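You operate a simulated robot arm through the tools that you are given. There is no shell and no other tool.

The job below is to be done with a simulated robot arm. You get a single attempt, and the scene is never put back.

## Task
Stir two spoonfuls of red dye evenly into the white pot.
Fine: all stands on the mortar bench; use the pale paddle, spill nothing, put spoon and paddle back. Set down upright: white spoon, pale paddle.

Only the result counts: the job must be done as asked and must still hold three seconds after the hand-in. Knocking over, shifting, dropping, spilling or breaking anything else fails it.

## Robot
A 6-joint arm with a two-finger parallel gripper, fixed in place. Base frame: the origin is on the floor under the middle of its stand, x ahead of it, y to its left, z up; the work surface is at about z = 80.2. Lengths are in cm, angles in degrees, forces in N, time in s.
With the tool pointing down near the work surface it reaches from about 24 to 64 cm from the base axis. Its first joint turns from -66.0 to 66.0 degrees. Payload 2.7 kg.
The tool frame sits at the grasp point between the pads (the TCP): z along the fingers, y along the line on which they close. The tips reach 2.3 cm beyond it. Largest opening 9.4 cm; finger width 3.8, thickness 1; the body of the gripper, 5.4 by 9.6 cm, starts 3.9 cm behind the TCP.
Orientation is told as [roll, pitch, yaw] about the base's x, y, z axes, in that order, counted from this pose: with the fingers straight down and closing along the base's y, the tool's x points along the base's -x, its y along +y and its z along -z.

## Interface
- The arm moves only by the tool arm_command. Its argument "increments" is a list of rows, each a list of 7 numbers: the shift along the base's x, y, z in cm, then the turn, a rotation vector about the base's x, y, z in degrees, then the closure, from 0 (fully open) to 1 (shut). In form: [[tx, ty, tz, ax, ay, az, fingers], ...]. A call has 1 to 20 rows; each row is the pose to reach, as a shift and turn from the pose commanded when the call began. Each row takes 0.2 s and may step no farther than 5 cm and 8.6 degrees from the row before; otherwise, or with a gripper value out of range, the whole call is refused. Where a pose cannot be reached the arm comes as near as it can. A force on the tool above 40 N (or 10 N above the force at the start of the call, whichever is more), or a blocked arm, ends the call early, and 0.2 s more pass. The fingers move at their own pace (about 4.5 cm/s each) and stop on an object; they squeeze with about 34 N. The grip force told is the motor's: it shows also when the fingers shut on nothing. Time passes only in rows, and 0.2 s behind the last, so rows that repeat a pose let the fingers close. It gives the time, the measured TCP pose, the force on the tool (base axes), the opening and the grip force at its end, in the units of the frame above (readings bear some noise), with the torque about the TCP (base axes, N m) and any sound that the robot's microphone picked up.
- Cameras (640 x 400 px; columns grow to the right, rows downward): "scene" is fixed at [5.79, -41.72, 141.12]; the picture's right is [0.91, -0.42, 0.00], its down [-0.21, -0.45, -0.87] and it looks along [0.36, 0.79, -0.49] (base axes); focal length 272 px, centre (320, 200). "wrist" rides on the gripper at [8.6, 1.6, -7.4] in the tool frame; the picture's right is [-0.18, 0.98, 0.00], its down [-0.58, -0.11, -0.81] and it looks along [-0.79, -0.15, 0.59] (tool axes); focal length 243 px, centre (320, 200). There is no depth. A picture from a camera that has moved, and an enlarged one, comes with that camera's place and axes in the base frame and with its lens.
- snapshot(camera): a new picture of that camera. The clock stands still meanwhile.
- enlarge(camera, box): a new picture of the part [left, top, right, bottom] of that camera's present view, enlarged. The clock stands still meanwhile.
- hand_in(): hands the job in; it is judged then, once.

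Nothing tells you positions but the pictures and the camera data. Unless the task says otherwise, let go and move clear before handing in.

The tools are called by a JSON object that holds its "op" and its "data". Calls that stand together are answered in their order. arm_command: Moves the arm, as the interface text tells. Its arguments: {"type":"object","properties":{"increments":{"type":"array"}},"required":["increments"]} The other tools are called the same way: snapshot (camera) takes a picture; enlarge (camera, box) takes an enlarged picture of a part of a camera's view; hand_in () hands the job in.

At the start:

```text
t: 0.0
position: [21.25, 26.67, 130.68]
tcp_rot: [0.0, 0.0, 0.0]
contact_force: [-0.3, 0.1, -0.4]
ft_torque: [-0.02, 0.0, 0.01]
gripper_width: 9.41
finger_force: 0.0
```

scene: 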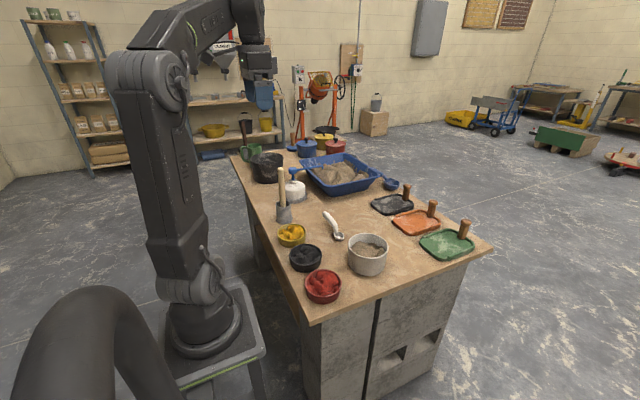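
wrist: 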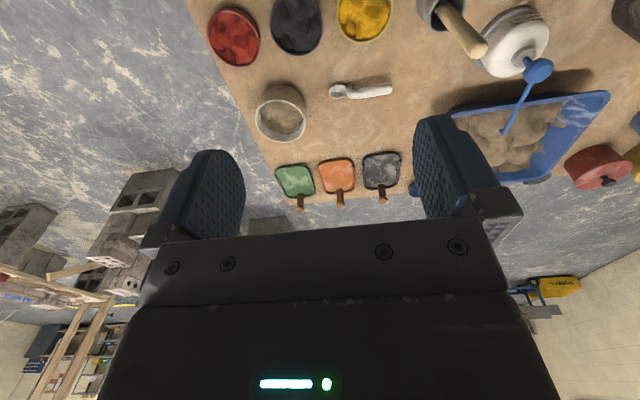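

I see a mortar bench with dye bowls (yellow, black, red), a white/grey pot with mortar in it, a white spoon, a paddle standing in a holder, a lidded white pot, a blue tray with sand, and three trowels. I'll look closer at everything before moving.

{"op": "enlarge", "data": {"camera": "scene", "box": [220, 200, 420, 325]}}

{"op": "enlarge", "data": {"camera": "scene", "box": [230, 120, 430, 245]}}

{"op": "enlarge", "data": {"camera": "wrist", "box": [190, 0, 430, 150]}}

{"op": "enlarge", "data": {"camera": "wrist", "box": [390, 0, 640, 156]}}

{"op": "enlarge", "data": {"camera": "scene", "box": [340, 170, 500, 270]}}

```text
3.20 times, centred on (320, 262) of scene
camera zoom: at [5.79, -41.72, 141.12], right [0.91, -0.42, 0.0], down [-0.21, -0.45, -0.87], along [0.36, 0.79, -0.49], focal length 870 px, centre (320, 0)
```

zoom: 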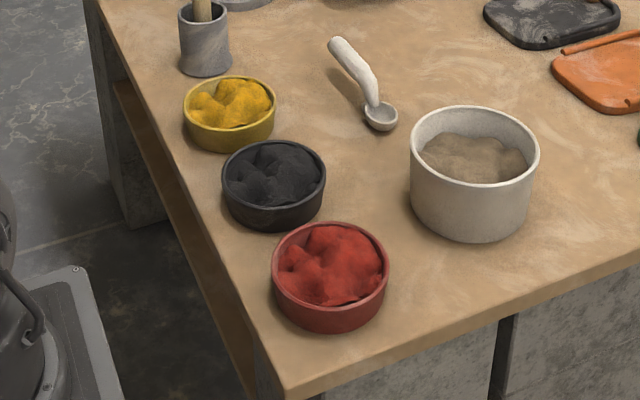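

```text
3.20 times, centred on (330, 182) of scene
camera zoom: at [5.79, -41.72, 141.12], right [0.91, -0.42, 0.0], down [-0.21, -0.45, -0.87], along [0.36, 0.79, -0.49], focal length 870 px, centre (288, 256)
```

zoom: 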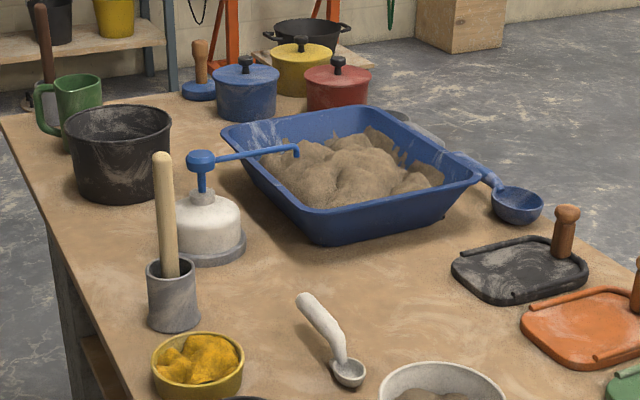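

```text
2.67 times, centred on (310, 75) of wrist
camera zoom: at [12.58, 28.24, 138.18], right [0.18, 0.98, 0.0], down [0.58, -0.11, 0.81], along [0.79, -0.15, -0.59], focal length 647 px, centre (347, 533)
```

zoom: 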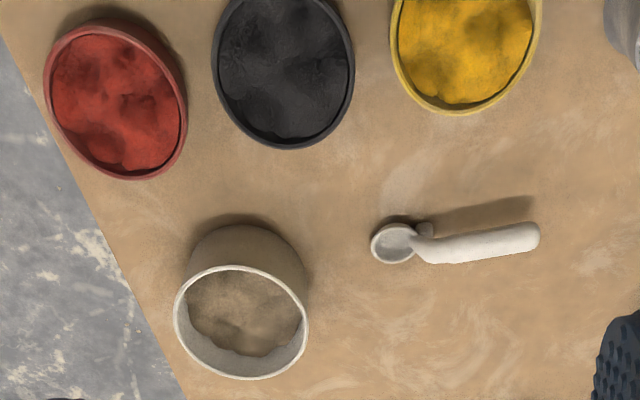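

```text
2.56 times, centred on (515, 78) of wrist
camera zoom: at [12.58, 28.24, 138.18], right [0.18, 0.98, 0.0], down [0.58, -0.11, 0.81], along [0.79, -0.15, -0.59], focal length 621 px, centre (-179, 512)
```

zoom: 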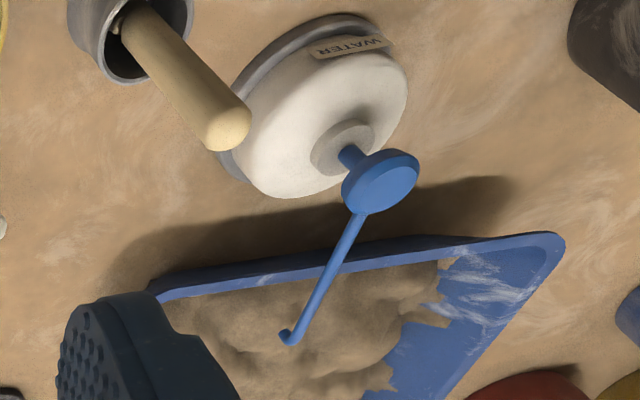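

```text
4.00 times, centred on (420, 220) of scene
camera zoom: at [5.79, -41.72, 141.12], right [0.91, -0.42, 0.0], down [-0.21, -0.45, -0.87], along [0.36, 0.79, -0.49], focal length 1088 px, centre (-80, 120)
```

zoom: 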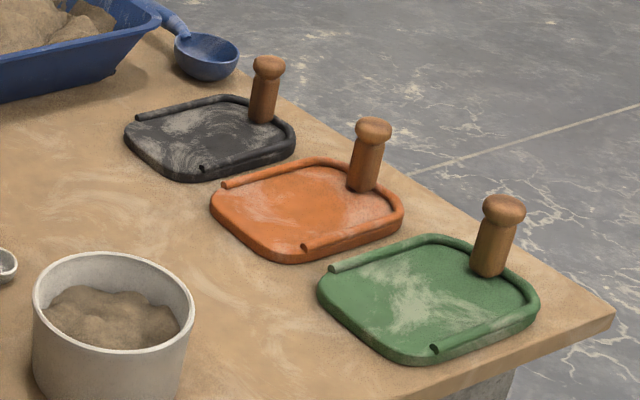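

The white pot with mortar is near (47, 12), the red bowl near (29, 8), the spoon lies along y around (45, 27–38), and the paddle stands in its holder near (31, 47). I'll bring the wrist camera nearer to study the spoon.

{"op": "arm_command", "data": {"increments": [[1.5, 1.1, -4, 0, 0, 0, 0], [3, 2.2, -8, 0, 0, 0, 0], [4.5, 3.3, -12, 0, 0, 0, 0], [6, 4.3, -16, 0, 0, 0, 0], [7.4, 5.3, -20, 0, 0, 0, 0], [8.75, 6.3, -24, 0, 0, 0, 0], [8.75, 6.3, -24.6, 0, 0, 0, 0]]}}

{"op": "snapshot", "data": {"camera": "wrist"}}

{"op": "snapshot", "data": {"camera": "scene"}}

```text
t: 1.6
position: [30.01, 32.81, 106.14]
tcp_rot: [0.0, 0.0, 0.0]
contact_force: [0.5, -0.7, 0.3]
ft_torque: [0.03, -0.01, 0.0]
gripper_width: 9.42
finger_force: 0.2
```

```text
taken
camera wrist: at [21.35, 34.36, 113.61], right [0.18, 0.98, 0.0], down [0.58, -0.11, 0.81], along [0.79, -0.15, -0.59], focal length 243 px, centre (320, 200)
```

wrist: 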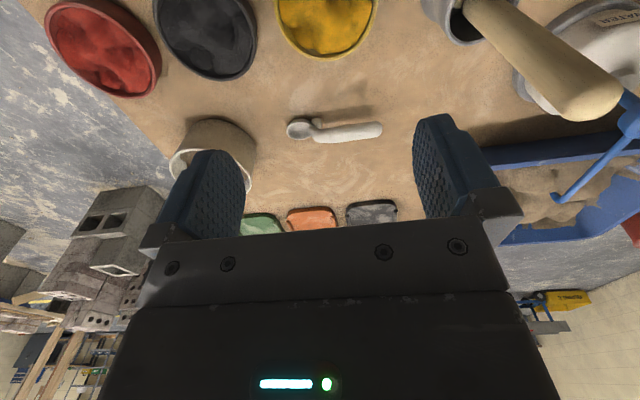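

```text
taken
```

scene: 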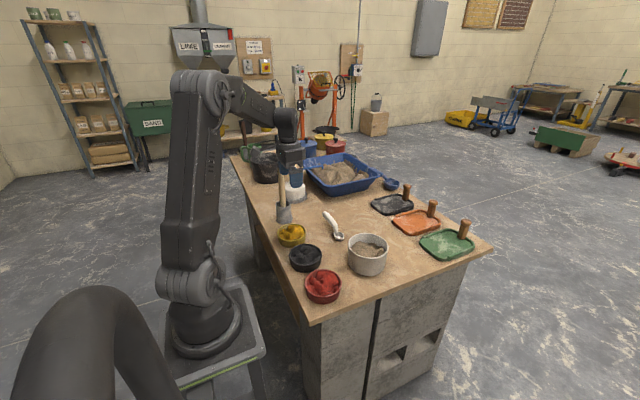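

{"op": "enlarge", "data": {"camera": "wrist", "box": [270, 80, 430, 180]}}

{"op": "enlarge", "data": {"camera": "wrist", "box": [40, 0, 270, 144]}}

{"op": "enlarge", "data": {"camera": "wrist", "box": [400, 0, 640, 150]}}

{"op": "enlarge", "data": {"camera": "scene", "box": [300, 195, 400, 257]}}

```text
4.00 times, centred on (350, 130) of wrist
camera zoom: at [21.35, 34.36, 113.61], right [0.18, 0.98, 0.0], down [0.58, -0.11, 0.81], along [0.79, -0.15, -0.59], focal length 970 px, centre (200, 480)
```

zoom: 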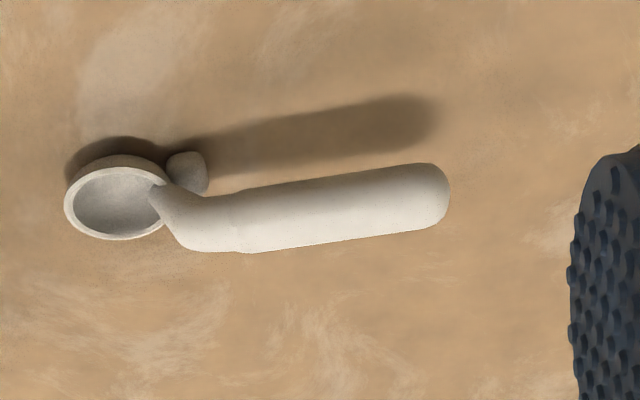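

```text
2.78 times, centred on (155, 72) of wrist
camera zoom: at [21.35, 34.36, 113.61], right [0.18, 0.98, 0.0], down [0.58, -0.11, 0.81], along [0.79, -0.15, -0.59], focal length 674 px, centre (778, 556)
```

zoom: 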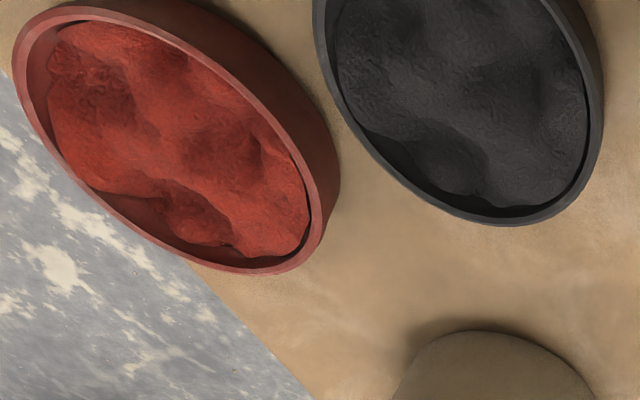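

```text
2.67 times, centred on (520, 75) of wrist
camera zoom: at [21.35, 34.36, 113.61], right [0.18, 0.98, 0.0], down [0.58, -0.11, 0.81], along [0.79, -0.15, -0.59], focal length 647 px, centre (-213, 533)
```

zoom: 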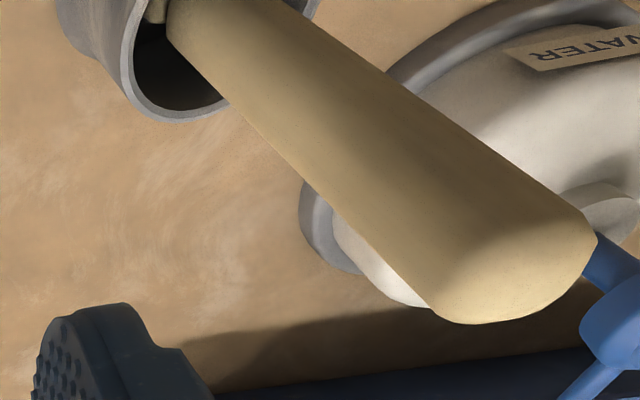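

```text
6.40 times, centred on (350, 226) of scene
camera zoom: at [5.79, -41.71, 141.12], right [0.91, -0.42, 0.0], down [-0.21, -0.45, -0.87], along [0.36, 0.79, -0.49], focal length 1741 px, centre (128, 34)
```

zoom: 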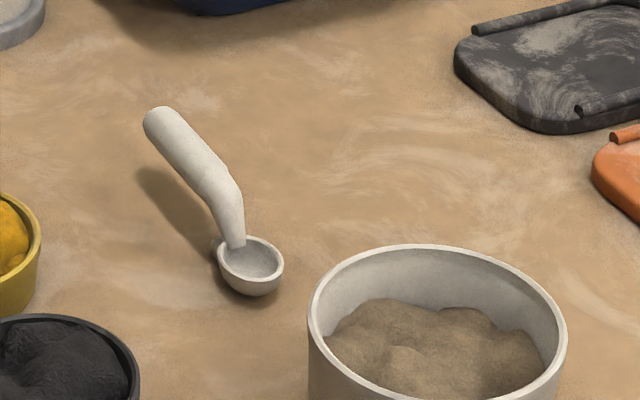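

The spoon stands on its cup and a small foot, with a horizontal handle at about z 84.7 running along y (y ≈ 31–39, x ≈ 44.7). I'll turn the gripper so it closes along x and hover above the handle.

{"op": "arm_command", "data": {"increments": [[2, 0.4, 0, 0, 0, 8.2, 0], [4, 0.8, 0, 0, 0, 16.4, 0], [6, 1.2, 0, 0, 0, 24.6, 0], [8, 1.6, 0, 0, 0, 32.8, 0], [10, 2, 0, 0, 0, 41, 0], [12, 2.5, 0, 0, 0, 49.2, 0], [13.5, 3, -1, 0, 0, 57.4, 0], [14.65, 3.4, -3, 0, 0, 65.6, 0], [14.65, 3.4, -5, 0, 0, 73.8, 0], [14.65, 3.4, -7, 0, 0, 82, 0], [14.65, 3.4, -9, 0, 0, 90, 0], [14.65, 3.4, -9, 0, 0, 90, 0]]}}

{"op": "snapshot", "data": {"camera": "wrist"}}

{"op": "enlarge", "data": {"camera": "scene", "box": [260, 120, 420, 260]}}

```text
t: 4.2
position: [44.56, 36.34, 97.3]
tcp_rot: [0.1, 0.0, 90.1]
contact_force: [0.1, 0.0, -0.6]
ft_torque: [-0.03, -0.04, 0.0]
gripper_width: 9.38
finger_force: 0.1
```

```text
taken
camera wrist: at [42.99, 27.59, 104.71], right [-0.98, 0.18, 0.0], down [0.11, 0.58, 0.81], along [0.15, 0.79, -0.59], focal length 243 px, centre (320, 200)
```

wrist: 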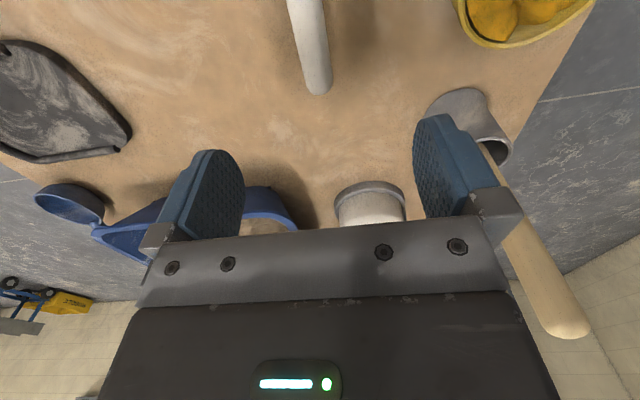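

```text
2.86 times, centred on (340, 190) of scene
camera zoom: at [5.79, -41.72, 141.12], right [0.91, -0.42, 0.0], down [-0.21, -0.45, -0.87], along [0.36, 0.79, -0.49], focal length 777 px, centre (263, 229)
```

zoom: 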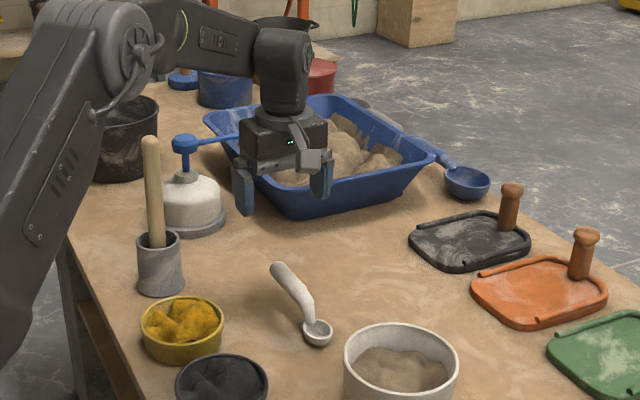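

The near view puts the handle axis at x ≈ 45.1 with its end at y ≈ 39.2. I'll shift slightly and descend around it, fingers open.

{"op": "arm_command", "data": {"increments": [[0.45, 0.2, -3, 0, 0, 0, 0], [0.45, 0.2, -6, 0, 0, 0, 0], [0.45, 0.2, -9, 0, 0, 0, 0], [0.45, 0.2, -11, 0, 0, 0, 0], [0.45, 0.2, -12.4, 0, 0, 0, 0], [0.45, 0.2, -12.4, 0, 0, 0, 0]]}}

{"op": "snapshot", "data": {"camera": "wrist"}}

{"op": "enlarge", "data": {"camera": "scene", "box": [290, 165, 410, 255]}}

```text
t: 5.6
position: [44.99, 36.48, 84.72]
tcp_rot: [0.0, 0.0, 90.0]
contact_force: [0.5, 0.5, -0.2]
ft_torque: [-0.03, 0.01, 0.0]
gripper_width: 9.38
finger_force: 0.1
```

```text
taken
camera wrist: at [43.39, 27.89, 92.19], right [-0.98, 0.18, 0.0], down [0.11, 0.58, 0.81], along [0.15, 0.79, -0.59], focal length 243 px, centre (320, 200)
```

wrist: 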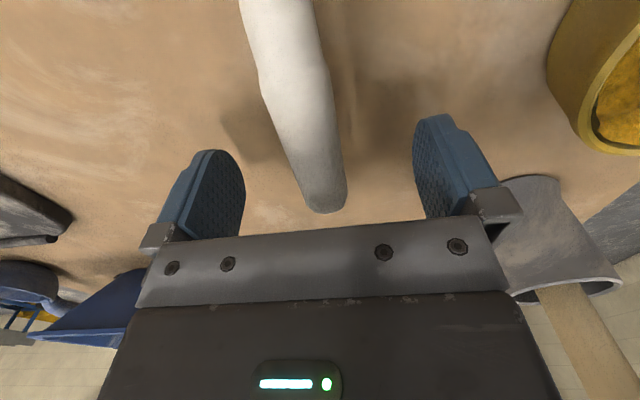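

```text
4.44 times, centred on (350, 210) of scene
camera zoom: at [5.79, -41.72, 141.12], right [0.91, -0.42, 0.0], down [-0.21, -0.45, -0.87], along [0.36, 0.79, -0.49], focal length 1209 px, centre (187, 156)
```

zoom: 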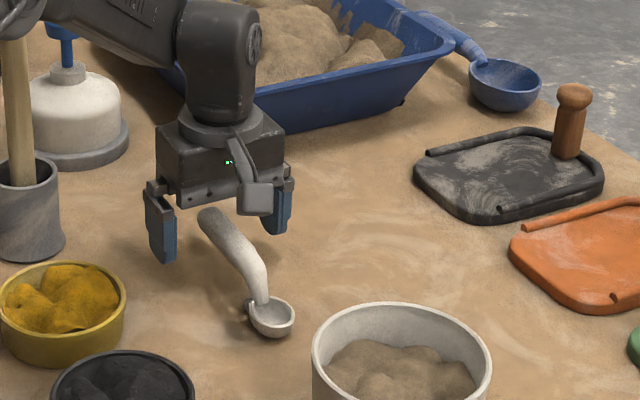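

The handle is centred between the open fingers at the right height. I'll close on it now.

{"op": "arm_command", "data": {"increments": [[0, 0, 0, 0, 0, 0, 0.5], [0, 0, 0, 0, 0, 0, 0.8], [0, 0, 0, 0, 0, 0, 1], [0, 0, 0, 0, 0, 0, 1], [0, 0, 0, 0, 0, 0, 1], [0, 0, 0, 0, 0, 0, 1], [0, 0, 0, 0, 0, 0, 1]]}}

{"op": "snapshot", "data": {"camera": "wrist"}}

{"op": "enlarge", "data": {"camera": "scene", "box": [290, 165, 410, 255]}}

```text
t: 7.2
position: [45.01, 36.6, 84.76]
tcp_rot: [0.1, 0.0, 89.9]
contact_force: [-1.2, -0.5, 0.4]
ft_torque: [-0.02, -0.04, -0.06]
gripper_width: 2.34
finger_force: 33.3
```

```text
taken
camera wrist: at [43.39, 27.88, 92.21], right [-0.98, 0.18, 0.0], down [0.11, 0.58, 0.81], along [0.15, 0.79, -0.59], focal length 243 px, centre (320, 200)
```

wrist: 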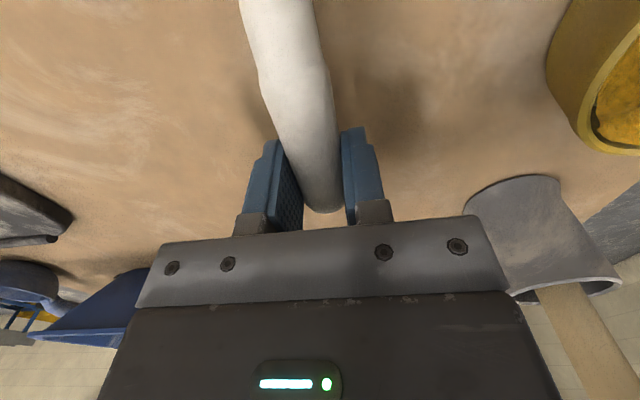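

```text
4.44 times, centred on (350, 210) of scene
camera zoom: at [5.78, -41.72, 141.12], right [0.91, -0.42, 0.0], down [-0.21, -0.45, -0.87], along [0.36, 0.79, -0.49], focal length 1209 px, centre (187, 156)
```

zoom: 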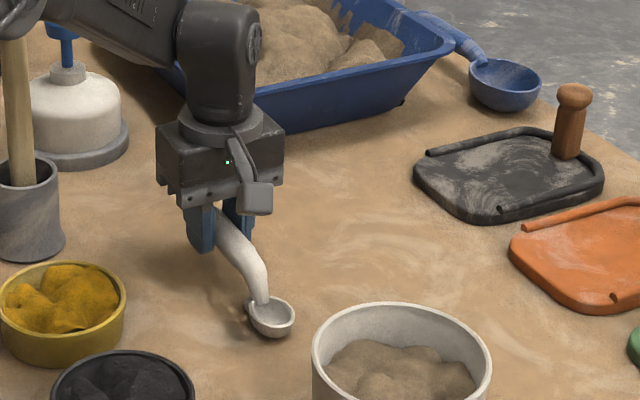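

The spoon is gripped (opening 2.34, grasp pose ≈ [45.0, 36.55, 84.7], yaw 90). I'll lift straight up and check that it stays level.

{"op": "arm_command", "data": {"increments": [[0, 0, 1, 0, 0, 0, 1], [0, 0, 4, 0, 0, 0, 1], [0, 0, 8, 0, 0, 0, 1], [0, 0, 12.3, 0, 0, 0, 1], [0, 0, 12.3, 0, 0, 0, 1]]}}

{"op": "enlarge", "data": {"camera": "scene", "box": [280, 125, 420, 255]}}

{"op": "snapshot", "data": {"camera": "wrist"}}

```text
t: 8.4
position: [45.03, 36.63, 97.25]
tcp_rot: [0.0, -0.1, 90.0]
contact_force: [-0.4, -0.1, -1.0]
ft_torque: [0.07, 0.0, 0.0]
gripper_width: 2.37
finger_force: 33.8
```

```text
3.08 times, centred on (350, 190) of scene
camera zoom: at [5.79, -41.71, 141.12], right [0.91, -0.42, 0.0], down [-0.21, -0.45, -0.87], along [0.36, 0.79, -0.49], focal length 837 px, centre (228, 231)
```

zoom: 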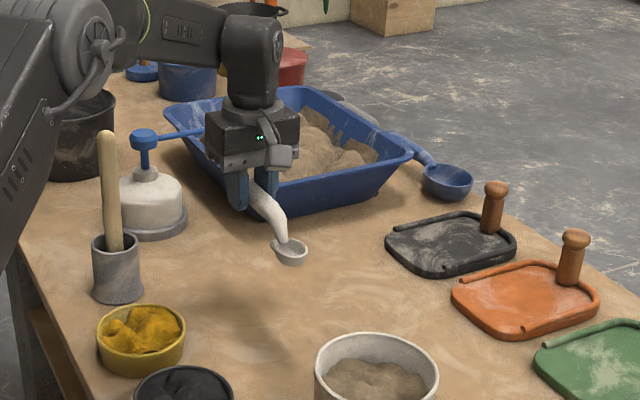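

```text
taken
camera wrist: at [43.42, 27.91, 104.56], right [-0.98, 0.18, 0.0], down [0.11, 0.58, 0.81], along [0.15, 0.79, -0.59], focal length 243 px, centre (320, 200)
```

wrist: 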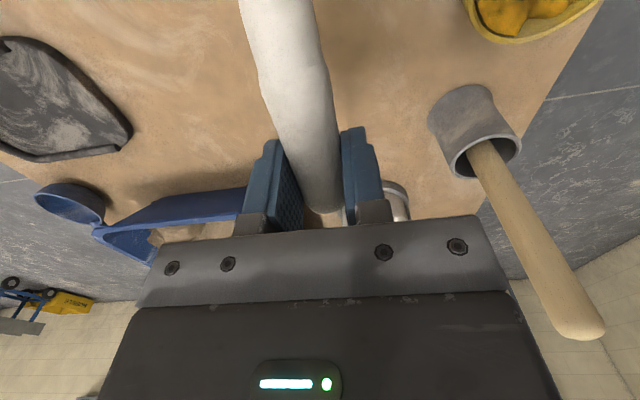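

The spoon is held level. Next I carry it high over to the red bowl, turning it so the cup points back and left (yaw −45), clear of the other bowls and the pot.

{"op": "arm_command", "data": {"increments": [[0, -2, 0.5, 0, 0, -8.45, 1], [0, -4.5, 1, 0, 0, -16.9, 1], [-0.3, -7, 1.5, 0, 0, -25.3, 1], [-0.8, -9.5, 2, 0, 0, -33.8, 1], [-1.4, -12, 2, 0, 0, -42.2, 1], [-2, -14.5, 2, 0, 0, -50.6, 1], [-2.7, -17, 2, 0, 0, -59.1, 1], [-3.4, -19.5, 2, 0, 0, -67.5, 1], [-4.2, -22, 2, 0, 0, -75.9, 1], [-5, -24.5, 2, 0, 0, -84.4, 1], [-5.8, -27, 2, 0, 0, -92.8, 1], [-6.6, -29.5, 2, 0, 0, -101.2, 1], [-7.4, -32, 2, 0, 0, -109.7, 1], [-8, -34, 2, 0, 0, -118.1, 1], [-8.4, -35.4, 2, 0, 0, -126.6, 1], [-8.7, -36, 2, 0, 0, -135, 1], [-8.7, -36, 1, 0, 0, -135, 1]]}}

{"op": "enlarge", "data": {"camera": "scene", "box": [240, 180, 420, 325]}}

{"op": "snapshot", "data": {"camera": "wrist"}}

```text
t: 12.0
position: [36.4, 0.7, 98.0]
tcp_rot: [0.0, 0.0, -45.1]
contact_force: [-0.5, -0.9, -2.0]
ft_torque: [-0.06, -0.05, -0.03]
gripper_width: 2.36
finger_force: 34.3
```

```text
2.76 times, centred on (330, 252) of scene
camera zoom: at [5.79, -41.72, 141.12], right [0.91, -0.42, 0.0], down [-0.21, -0.45, -0.87], along [0.36, 0.79, -0.49], focal length 750 px, centre (292, 55)
```

zoom: 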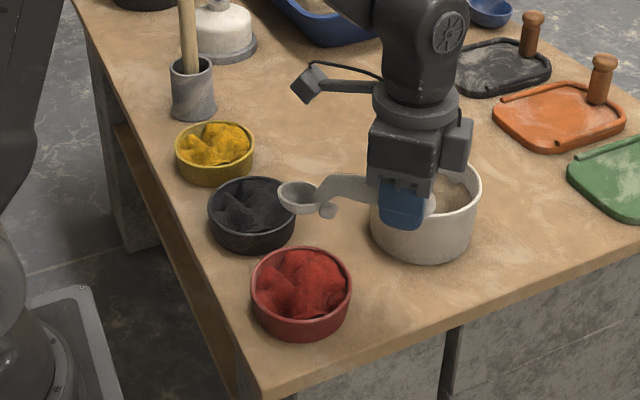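

```text
taken
camera wrist: at [31.45, 7.83, 105.4], right [0.83, 0.56, 0.0], down [0.33, -0.49, 0.81], along [0.45, -0.67, -0.59], focal length 243 px, centre (320, 200)
```

wrist: 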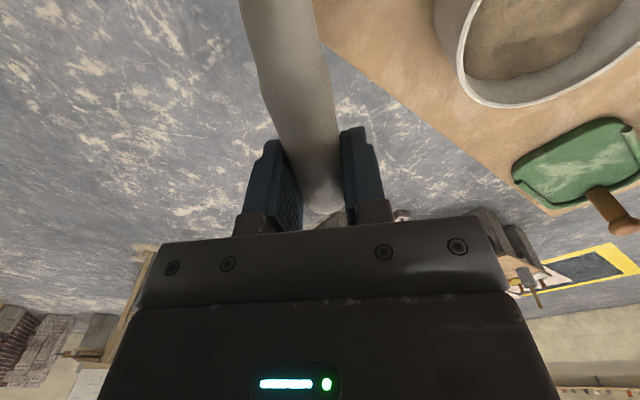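

The spoon cup appears to hover right above the red bowl. I'll zoom in to check alignment before dipping.

{"op": "enlarge", "data": {"camera": "scene", "box": [290, 220, 370, 310]}}

```text
4.44 times, centred on (330, 265) of scene
camera zoom: at [5.79, -41.72, 141.12], right [0.91, -0.42, 0.0], down [-0.21, -0.45, -0.87], along [0.36, 0.79, -0.49], focal length 1209 px, centre (276, -89)
```

zoom: 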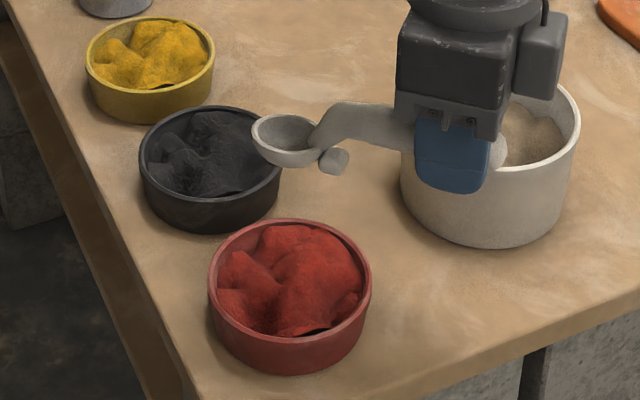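

Cup and red bowl line up within about 0.3 cm. I'll tilt the cup forward 25° and lower it to just above the dye to verify.

{"op": "arm_command", "data": {"increments": [[-0.1, 0.2, -0.7, -5.3, -5.3, 0, 1], [-0.2, 0.45, -1.5, -10.6, -10.6, 0, 1], [-0.35, 0.7, -2.5, -15.5, -15.5, 0, 1], [-0.43, 0.86, -3.5, -17.68, -17.68, 0, 1], [-0.43, 0.86, -4.6, -17.68, -17.68, 0, 1], [-0.43, 0.86, -5.4, -17.68, -17.68, 0, 1], [-0.43, 0.86, -5.4, -17.68, -17.68, 0, 1]]}}

{"op": "enlarge", "data": {"camera": "scene", "box": [290, 220, 370, 310]}}

{"op": "snapshot", "data": {"camera": "scene"}}

```text
t: 13.6
position: [35.91, 1.42, 92.64]
tcp_rot: [0.0, -25.0, -44.9]
contact_force: [-0.2, 0.4, -0.4]
ft_torque: [-0.06, -0.03, 0.04]
gripper_width: 2.36
finger_force: 34.3
```

```text
4.44 times, centred on (330, 265) of scene
camera zoom: at [5.79, -41.71, 141.12], right [0.91, -0.42, 0.0], down [-0.21, -0.45, -0.87], along [0.36, 0.79, -0.49], focal length 1209 px, centre (276, -89)
```

zoom: 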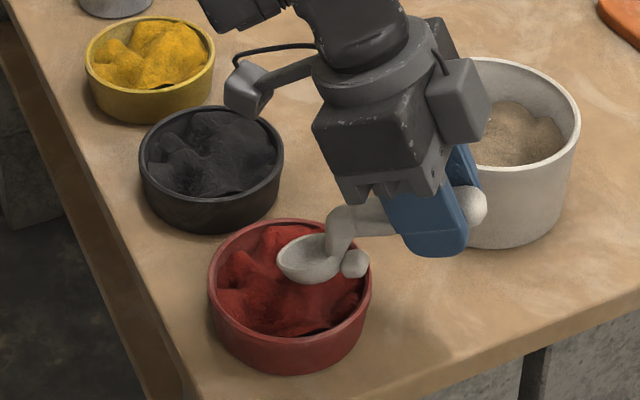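

```text
taken
```

scene: 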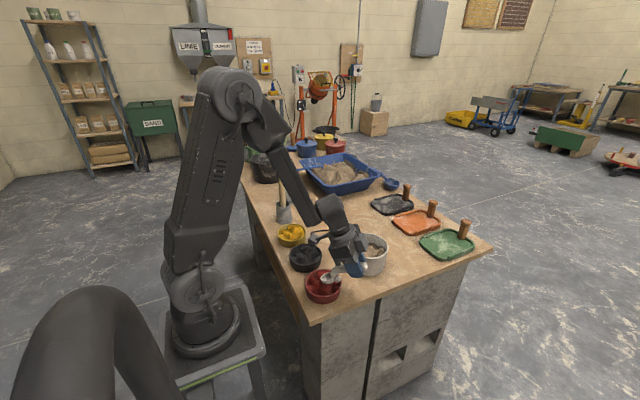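

The tilted cup is over the near side of the dye as planned. Now I dip, push forward, level out, and lift slowly over the bowl.

{"op": "arm_command", "data": {"increments": [[0, 0, -1.2, 0, 0, 0, 1], [0, 0, -2.3, 0, 0, 0, 1], [0, 0, -3.2, 0, 0, 0, 1], [-0.5, 0.5, -3.2, 0, 0, 0, 1], [-1.0, 1.0, -3.2, 0, 0, 0, 1], [-1.41, 1.41, -3.2, 0, 0, 0, 1], [-0.84, 0.84, -4.28, 5.66, 5.66, 0, 1], [-0.385, 0.385, -5.46, 11.3, 11.3, 0, 1], [-0.06, 0.06, -6.68, 16.97, 16.97, 0, 1], [-0.03, 0.03, -6.8, 17.68, 17.68, 0, 1], [-0.03, 0.03, -6.5, 17.68, 17.68, 0, 1], [-0.03, 0.03, -6.0, 17.68, 17.68, 0, 1], [-0.03, 0.03, -5.0, 17.68, 17.68, 0, 1], [-0.03, 0.03, -4.0, 17.68, 17.68, 0, 1], [-0.03, 0.03, -2.8, 17.68, 17.68, 0, 1], [-0.03, 0.03, -1.6, 17.68, 17.68, 0, 1], [-0.03, 0.03, -0.6, 17.68, 17.68, 0, 1], [-0.03, 0.03, -0.2, 17.68, 17.68, 0, 1]]}}

{"op": "enlarge", "data": {"camera": "scene", "box": [290, 220, 370, 310]}}

```text
t: 17.4
position: [35.89, 1.4, 92.51]
tcp_rot: [0.0, 0.0, -45.1]
contact_force: [-0.6, 0.9, -1.2]
ft_torque: [-0.03, -0.07, -0.04]
gripper_width: 2.33
finger_force: 33.2
```

```text
4.44 times, centred on (330, 265) of scene
camera zoom: at [5.79, -41.71, 141.12], right [0.91, -0.42, 0.0], down [-0.21, -0.45, -0.87], along [0.36, 0.79, -0.49], focal length 1209 px, centre (276, -89)
```

zoom: 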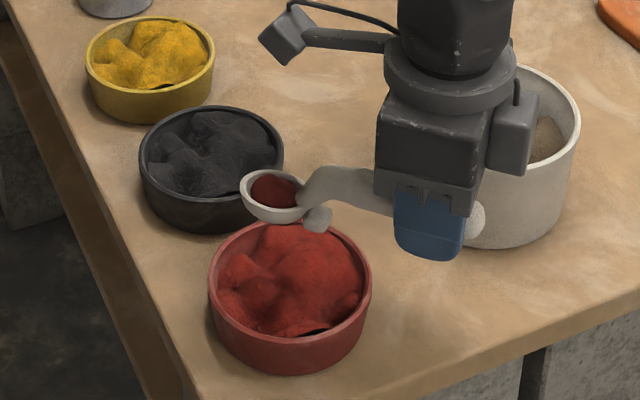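

The cup now holds red dye. I'll zoom to see how full it is.

{"op": "enlarge", "data": {"camera": "scene", "box": [310, 245, 350, 270]}}

{"op": "enlarge", "data": {"camera": "scene", "box": [290, 250, 410, 325]}}

```text
16.00 times, centred on (330, 258) of scene
camera zoom: at [5.79, -41.71, 141.12], right [0.91, -0.42, 0.0], down [-0.21, -0.45, -0.87], along [0.36, 0.79, -0.49], focal length 4352 px, centre (160, -720)
```

zoom: 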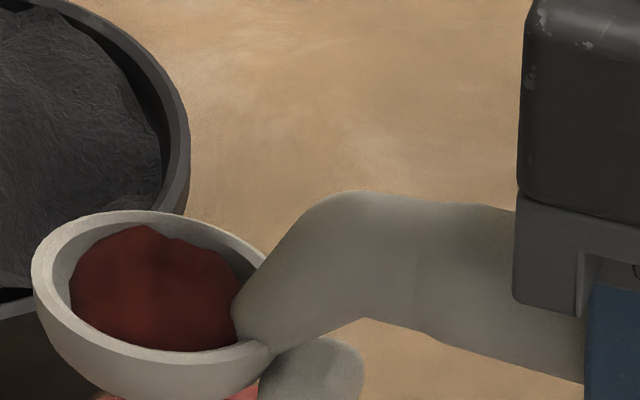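

```text
5.33 times, centred on (350, 288) of scene
camera zoom: at [5.79, -41.71, 141.12], right [0.91, -0.42, 0.0], down [-0.21, -0.45, -0.87], along [0.36, 0.79, -0.49], focal length 1451 px, centre (160, -267)
```

zoom: 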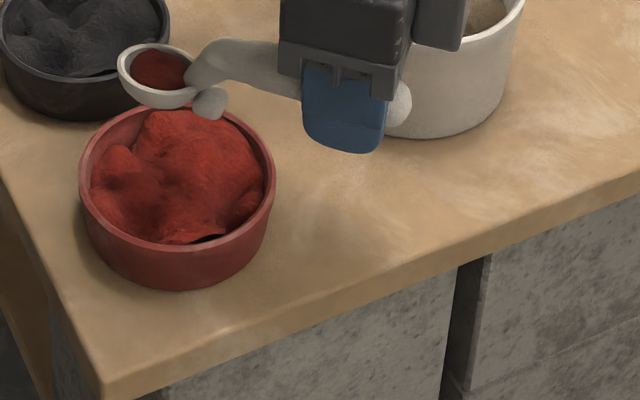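

The cup carries a full, slightly heaped load. I'll raise it and carry it slowly and level over the white pot, turning to yaw −90 so the cup sits above the pot's centre.

{"op": "arm_command", "data": {"increments": [[0, 0, 1, 0, 0, 0, 1], [0, 0, 2.2, 0, 0, -1, 1], [0.5, 0, 3.1, 0, 0, -4, 1], [1.3, 0.05, 3.1, 0, 0, -8, 1], [2.2, 0.1, 3.1, 0, 0, -12, 1], [3.1, 0.2, 3.1, 0, 0, -16, 1], [4.0, 0.3, 3.1, 0, 0, -20, 1], [4.9, 0.35, 3.1, 0, 0, -24, 1], [5.8, 0.4, 3.1, 0, 0, -28, 1], [6.7, 0.5, 3.1, 0, 0, -32, 1], [7.6, 0.55, 3.1, 0, 0, -36, 1], [8.4, 0.6, 3.1, 0, 0, -39.5, 1], [9.1, 0.65, 3.1, 0, 0, -42.5, 1], [9.5, 0.69, 3.1, 0, 0, -44.2, 1], [9.66, 0.69, 3.1, 0, 0, -45, 1], [9.66, 0.69, 3.1, 0, 0, -45, 1]]}}

{"op": "enlarge", "data": {"camera": "scene", "box": [300, 200, 420, 290]}}

{"op": "snapshot", "data": {"camera": "wrist"}}

```text
t: 20.8
position: [45.66, 2.14, 95.57]
tcp_rot: [0.1, 0.0, -90.0]
contact_force: [-0.4, 0.4, -0.4]
ft_torque: [-0.06, -0.03, 0.02]
gripper_width: 2.36
finger_force: 34.4
```

```text
4.44 times, centred on (360, 245) of scene
camera zoom: at [5.79, -41.71, 141.12], right [0.91, -0.42, 0.0], down [-0.21, -0.45, -0.87], along [0.36, 0.79, -0.49], focal length 1209 px, centre (142, 0)
```

zoom: 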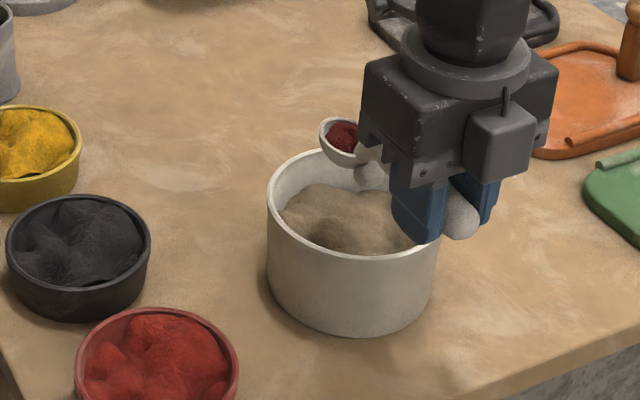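

```text
taken
camera wrist: at [47.29, 10.71, 103.06], right [0.98, -0.18, 0.0], down [-0.11, -0.58, 0.81], along [-0.15, -0.79, -0.59], focal length 243 px, centre (320, 200)
```

wrist: 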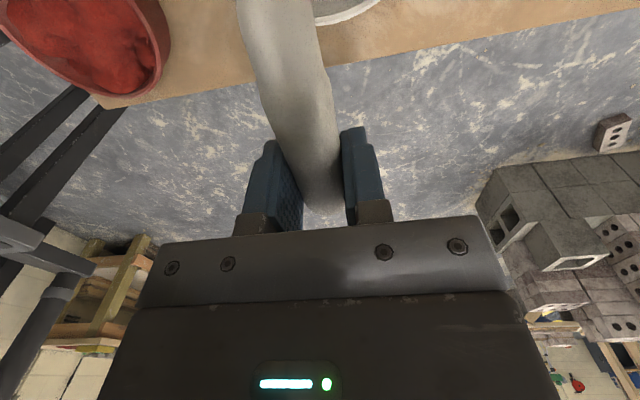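

The loaded cup is above the pot's middle. I'll roll it about the handle axis in stages to tip the dye out.

{"op": "arm_command", "data": {"increments": [[0, 0, 0, 0, -8, 0, 1], [0, 0, 0, 0, -16, 0, 1], [0, 0, 0, 0, -24, 0, 1], [0, 0, 0, 0, -32, 0, 1], [0, 0, 0, 0, -40, 0, 1], [0, 0, 0, 0, -48, 0, 1], [0, 0, 0, 0, -56, 0, 1], [0, 0, 0, 0, -64, 0, 1], [0, 0, 0, 0, -64, 0, 1]]}}

{"op": "snapshot", "data": {"camera": "scene"}}

{"op": "enlarge", "data": {"camera": "scene", "box": [300, 200, 420, 290]}}

```text
t: 22.8
position: [45.51, 2.18, 95.58]
tcp_rot: [64.0, 0.0, -90.1]
contact_force: [0.2, -0.2, -0.6]
ft_torque: [-0.11, 0.03, -0.01]
gripper_width: 2.34
finger_force: 34.2
out of reach, approached as far as the arm can: row 4, 5, 6
```

```text
taken
```

scene: 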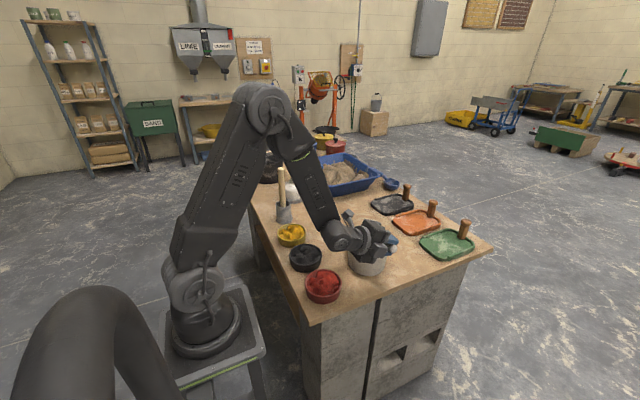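

```text
4.44 times, centred on (360, 245) of scene
camera zoom: at [5.79, -41.72, 141.12], right [0.91, -0.42, 0.0], down [-0.21, -0.45, -0.87], along [0.36, 0.79, -0.49], focal length 1209 px, centre (142, 0)
```

zoom: 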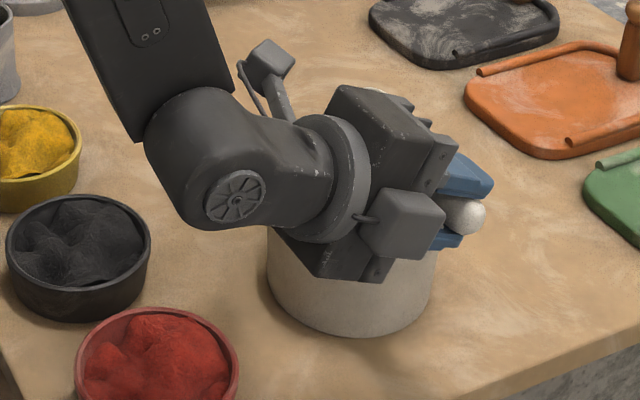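

Tipped 64° with no trouble; the gripper hides the pot from view. I'll tip further to empty the cup completely.

{"op": "arm_command", "data": {"increments": [[0, 0, 0, 0, -8, 0, 1], [0, 0, 0, 0, -16, 0, 1], [0, 0, 0, 0, -24, 0, 1], [0, 0, 0, 0, -32, 0, 1], [0, 0, 0, 0, -40, 0, 1], [0, 0, 0, 0, -46, 0, 1], [0, 0, 0, 0, -46, 0, 1], [0, 0, 0, 0, -46, 0, 1]]}}

{"op": "snapshot", "data": {"camera": "scene"}}

{"op": "enlarge", "data": {"camera": "scene", "box": [300, 200, 420, 290]}}

{"op": "snapshot", "data": {"camera": "wrist"}}

```text
t: 24.6
position: [45.65, 2.18, 95.66]
tcp_rot: [109.9, 0.0, -90.1]
contact_force: [-0.7, 0.2, -1.3]
ft_torque: [-0.09, 0.01, -0.02]
gripper_width: 2.29
finger_force: 34.0
```

```text
taken
```

scene: 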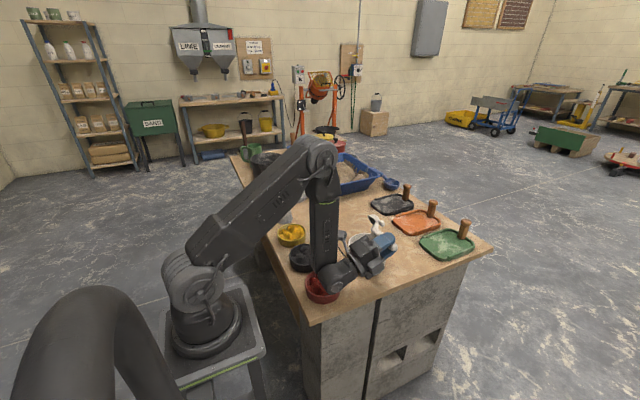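

```text
4.44 times, centred on (360, 245) of scene
camera zoom: at [5.79, -41.71, 141.12], right [0.91, -0.42, 0.0], down [-0.21, -0.45, -0.87], along [0.36, 0.79, -0.49], focal length 1209 px, centre (142, 0)
```

zoom: 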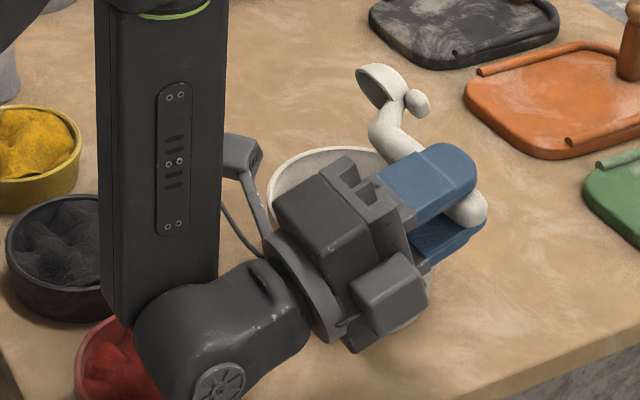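

```text
taken
camera wrist: at [38.08, 10.76, 94.5], right [-0.34, -0.18, 0.92], down [-0.72, -0.58, -0.38], along [0.61, -0.79, 0.06], focal length 243 px, centre (320, 200)
```

wrist: 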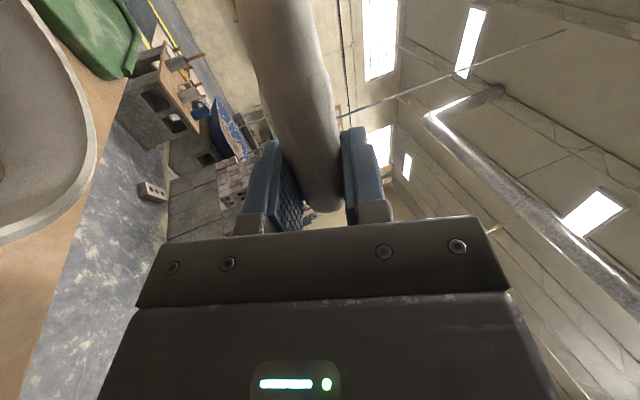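

The cup's inside looks pale (empty), but the wrist is now close to the red bowl, so I'll raise and roll back to level at once.

{"op": "arm_command", "data": {"increments": [[0, 0, 1, 0, 8, 0, 1], [0, 0, 2, 0, 16, 0, 1], [0, 0, 2, 0, 24, 0, 1], [0, 0, 2, 0, 32, 0, 1], [0, 0, 2, 0, 40, 0, 1], [0, 0, 2, 0, 48, 0, 1], [0, 0, 2, 0, 56, 0, 1], [0, 0, 2, 0, 64, 0, 1], [0, 0, 2, 0, 72, 0, 1], [0, 0, 2, 0, 80, 0, 1], [0, 0, 2, 0, 88, 0, 1], [0, 0, 2, 0, 96, 0, 1], [0, 0, 2, 0, 103, 0, 1], [0, 0, 2, 0, 110, 0, 1], [0, 0, 2, 0, 110, 0, 1]]}}

{"op": "enlarge", "data": {"camera": "scene", "box": [300, 200, 420, 290]}}

{"op": "snapshot", "data": {"camera": "wrist"}}

```text
t: 27.8
position: [42.58, 1.8, 93.25]
tcp_rot: [3.1, -10.9, -90.2]
contact_force: [3.4, 4.4, -2.5]
ft_torque: [0.14, -0.17, -0.15]
gripper_width: 2.36
finger_force: 33.9
out of reach, approached as far as the arm can: row 9, 10, 11, 12, 13, 14, 15
```

```text
4.44 times, centred on (360, 245) of scene
camera zoom: at [5.8, -41.7, 141.13], right [0.91, -0.42, 0.0], down [-0.21, -0.45, -0.87], along [0.36, 0.79, -0.49], focal length 1209 px, centre (142, 0)
```

zoom: 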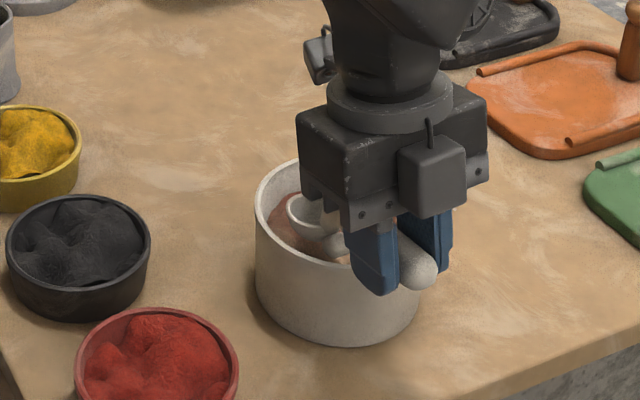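

```text
taken
camera wrist: at [43.9, 11.69, 98.89], right [0.98, -0.18, 0.09], down [-0.15, -0.42, 0.9], along [-0.12, -0.89, -0.44], focal length 243 px, centre (320, 200)
```

wrist: 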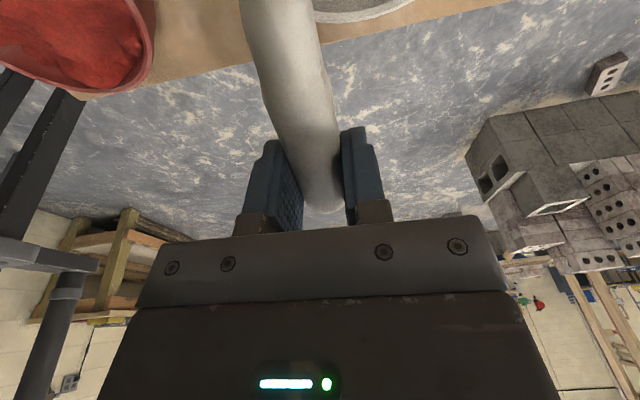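

The arm couldn't follow the last part of the return: it sits at [42.6, 1.8, 93.3] with the cup dipped inside the pot and the pot seems nudged about 1 cm. I'll raise gently in small steps to free the spoon and see how the arm responds.

{"op": "arm_command", "data": {"increments": [[0, 0, 1, 0, 0, 0, 1], [0, 0, 2, 0, 0, 0, 1]]}}

{"op": "enlarge", "data": {"camera": "scene", "box": [300, 200, 420, 290]}}

{"op": "snapshot", "data": {"camera": "scene"}}

```text
t: 28.4
position: [42.39, 1.9, 94.95]
tcp_rot: [3.1, -11.4, -90.3]
contact_force: [-0.1, -0.3, -0.4]
ft_torque: [-0.1, 0.01, 0.01]
gripper_width: 2.35
finger_force: 33.7
```

```text
4.44 times, centred on (360, 245) of scene
camera zoom: at [5.79, -41.72, 141.12], right [0.91, -0.42, 0.0], down [-0.21, -0.45, -0.87], along [0.36, 0.79, -0.49], focal length 1209 px, centre (142, 0)
```

zoom: 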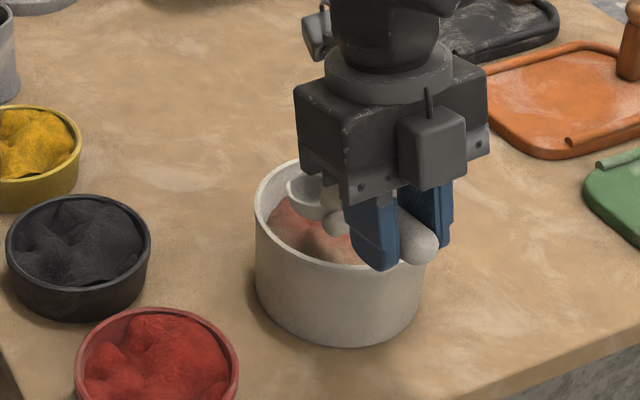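

```text
taken
```

scene: 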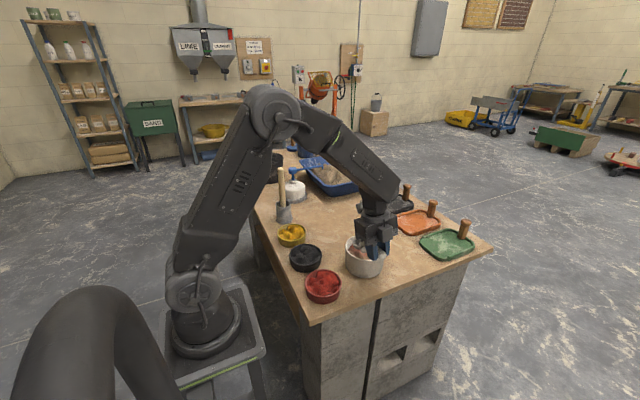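

The spoon is free of the pot now and the mortar shows the red dye. I'll look at the arm's wrist configuration to understand the reach problem.

{"op": "enlarge", "data": {"camera": "scene", "box": [160, 70, 440, 290]}}

{"op": "enlarge", "data": {"camera": "scene", "box": [340, 170, 420, 285]}}

{"op": "snapshot", "data": {"camera": "wrist"}}

```text
1.82 times, centred on (300, 180) of scene
camera zoom: at [5.79, -41.72, 141.12], right [0.91, -0.42, 0.0], down [-0.21, -0.45, -0.87], along [0.36, 0.79, -0.49], focal length 494 px, centre (356, 236)
```

zoom: 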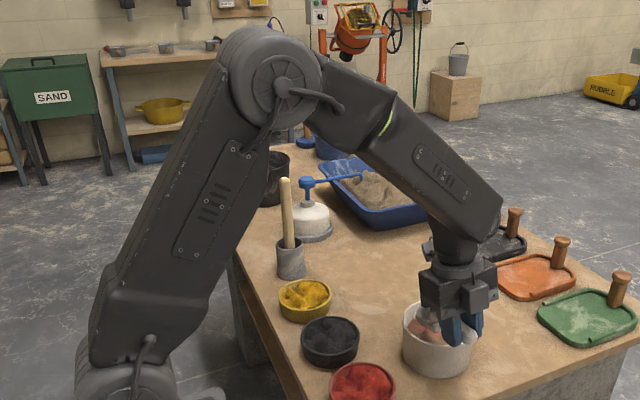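

```text
3.48 times, centred on (380, 228) of scene
camera zoom: at [5.79, -41.72, 141.12], right [0.91, -0.42, 0.0], down [-0.21, -0.45, -0.87], along [0.36, 0.79, -0.49], focal length 946 px, centre (111, 104)
```

zoom: 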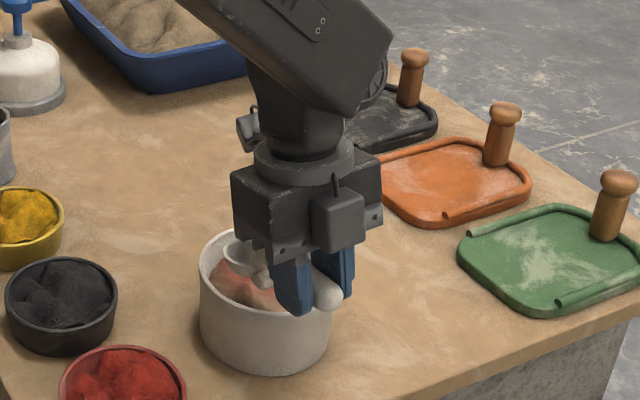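

```text
taken
camera wrist: at [43.74, 11.84, 100.65], right [0.98, -0.17, 0.09], down [-0.16, -0.41, 0.9], along [-0.12, -0.9, -0.43], focal length 243 px, centre (320, 200)
```

wrist: 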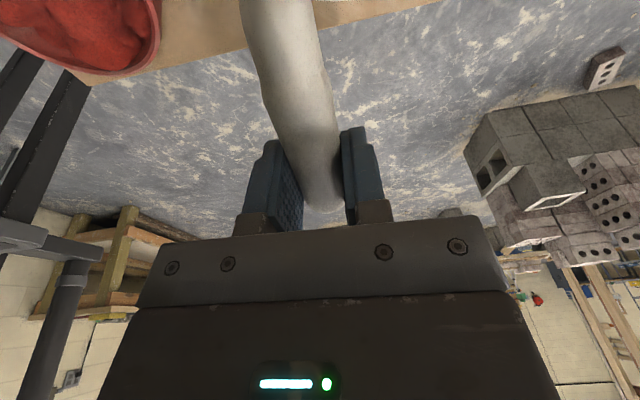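

I want a closer look at the wrist joint itself before moving it.

{"op": "enlarge", "data": {"camera": "scene", "box": [330, 130, 410, 190]}}

{"op": "enlarge", "data": {"camera": "scene", "box": [250, 80, 420, 220]}}

```text
6.67 times, centred on (370, 160) of scene
camera zoom: at [5.79, -41.72, 141.12], right [0.91, -0.42, 0.0], down [-0.21, -0.45, -0.87], along [0.36, 0.79, -0.49], focal length 1813 px, centre (-13, 467)
```

zoom: 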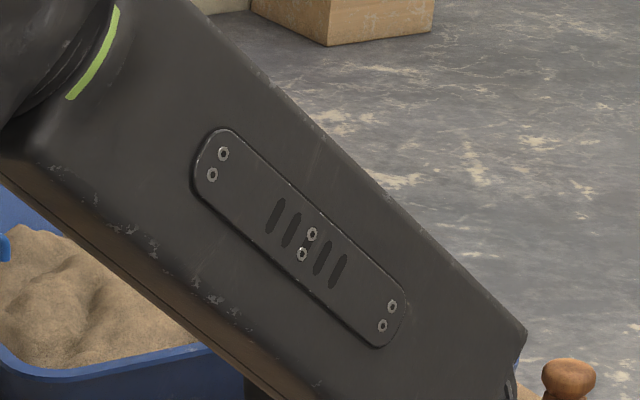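

```text
2.86 times, centred on (335, 150) of scene
camera zoom: at [5.79, -41.72, 141.12], right [0.91, -0.42, 0.0], down [-0.21, -0.45, -0.87], along [0.36, 0.79, -0.49], focal length 777 px, centre (277, 343)
```

zoom: 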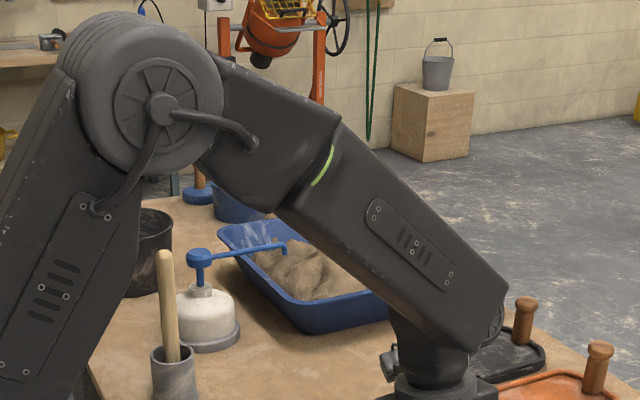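

The wrist's roll joint ran to its limit on the way back (flipped branch). I'll raise well clear first, then unwind by sweeping the tool round sideways, with the spoon empty.

{"op": "arm_command", "data": {"increments": [[0, 0, 2, 0, 0, 0, 1], [0, 0, 4.5, 0, 0, 0, 1], [0, 0, 7, 0, 0, 0, 1], [0, 0, 9.5, 0, 0, 0, 1], [0, 0, 12, 0, 0, 0, 1], [0, 0, 13, 0, 0, 0, 1]]}}

{"op": "snapshot", "data": {"camera": "scene"}}

```text
t: 29.8
position: [42.14, 2.24, 107.15]
tcp_rot: [3.8, -14.4, -90.6]
contact_force: [0.0, 0.1, -1.2]
ft_torque: [-0.05, -0.01, 0.03]
gripper_width: 2.33
finger_force: 33.9
out of reach, approached as far as the arm can: row 1, 2, 3, 4, 5, 6
```

```text
taken
```

scene: 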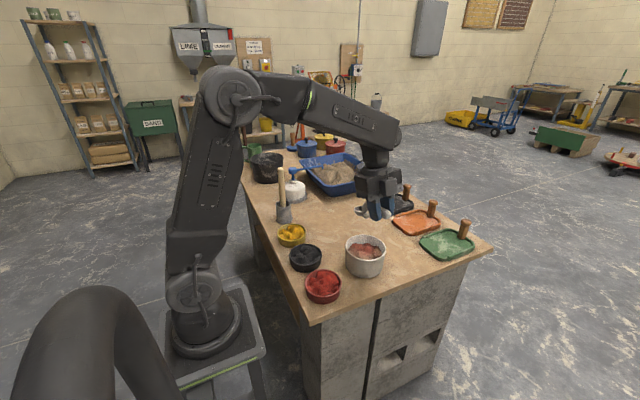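

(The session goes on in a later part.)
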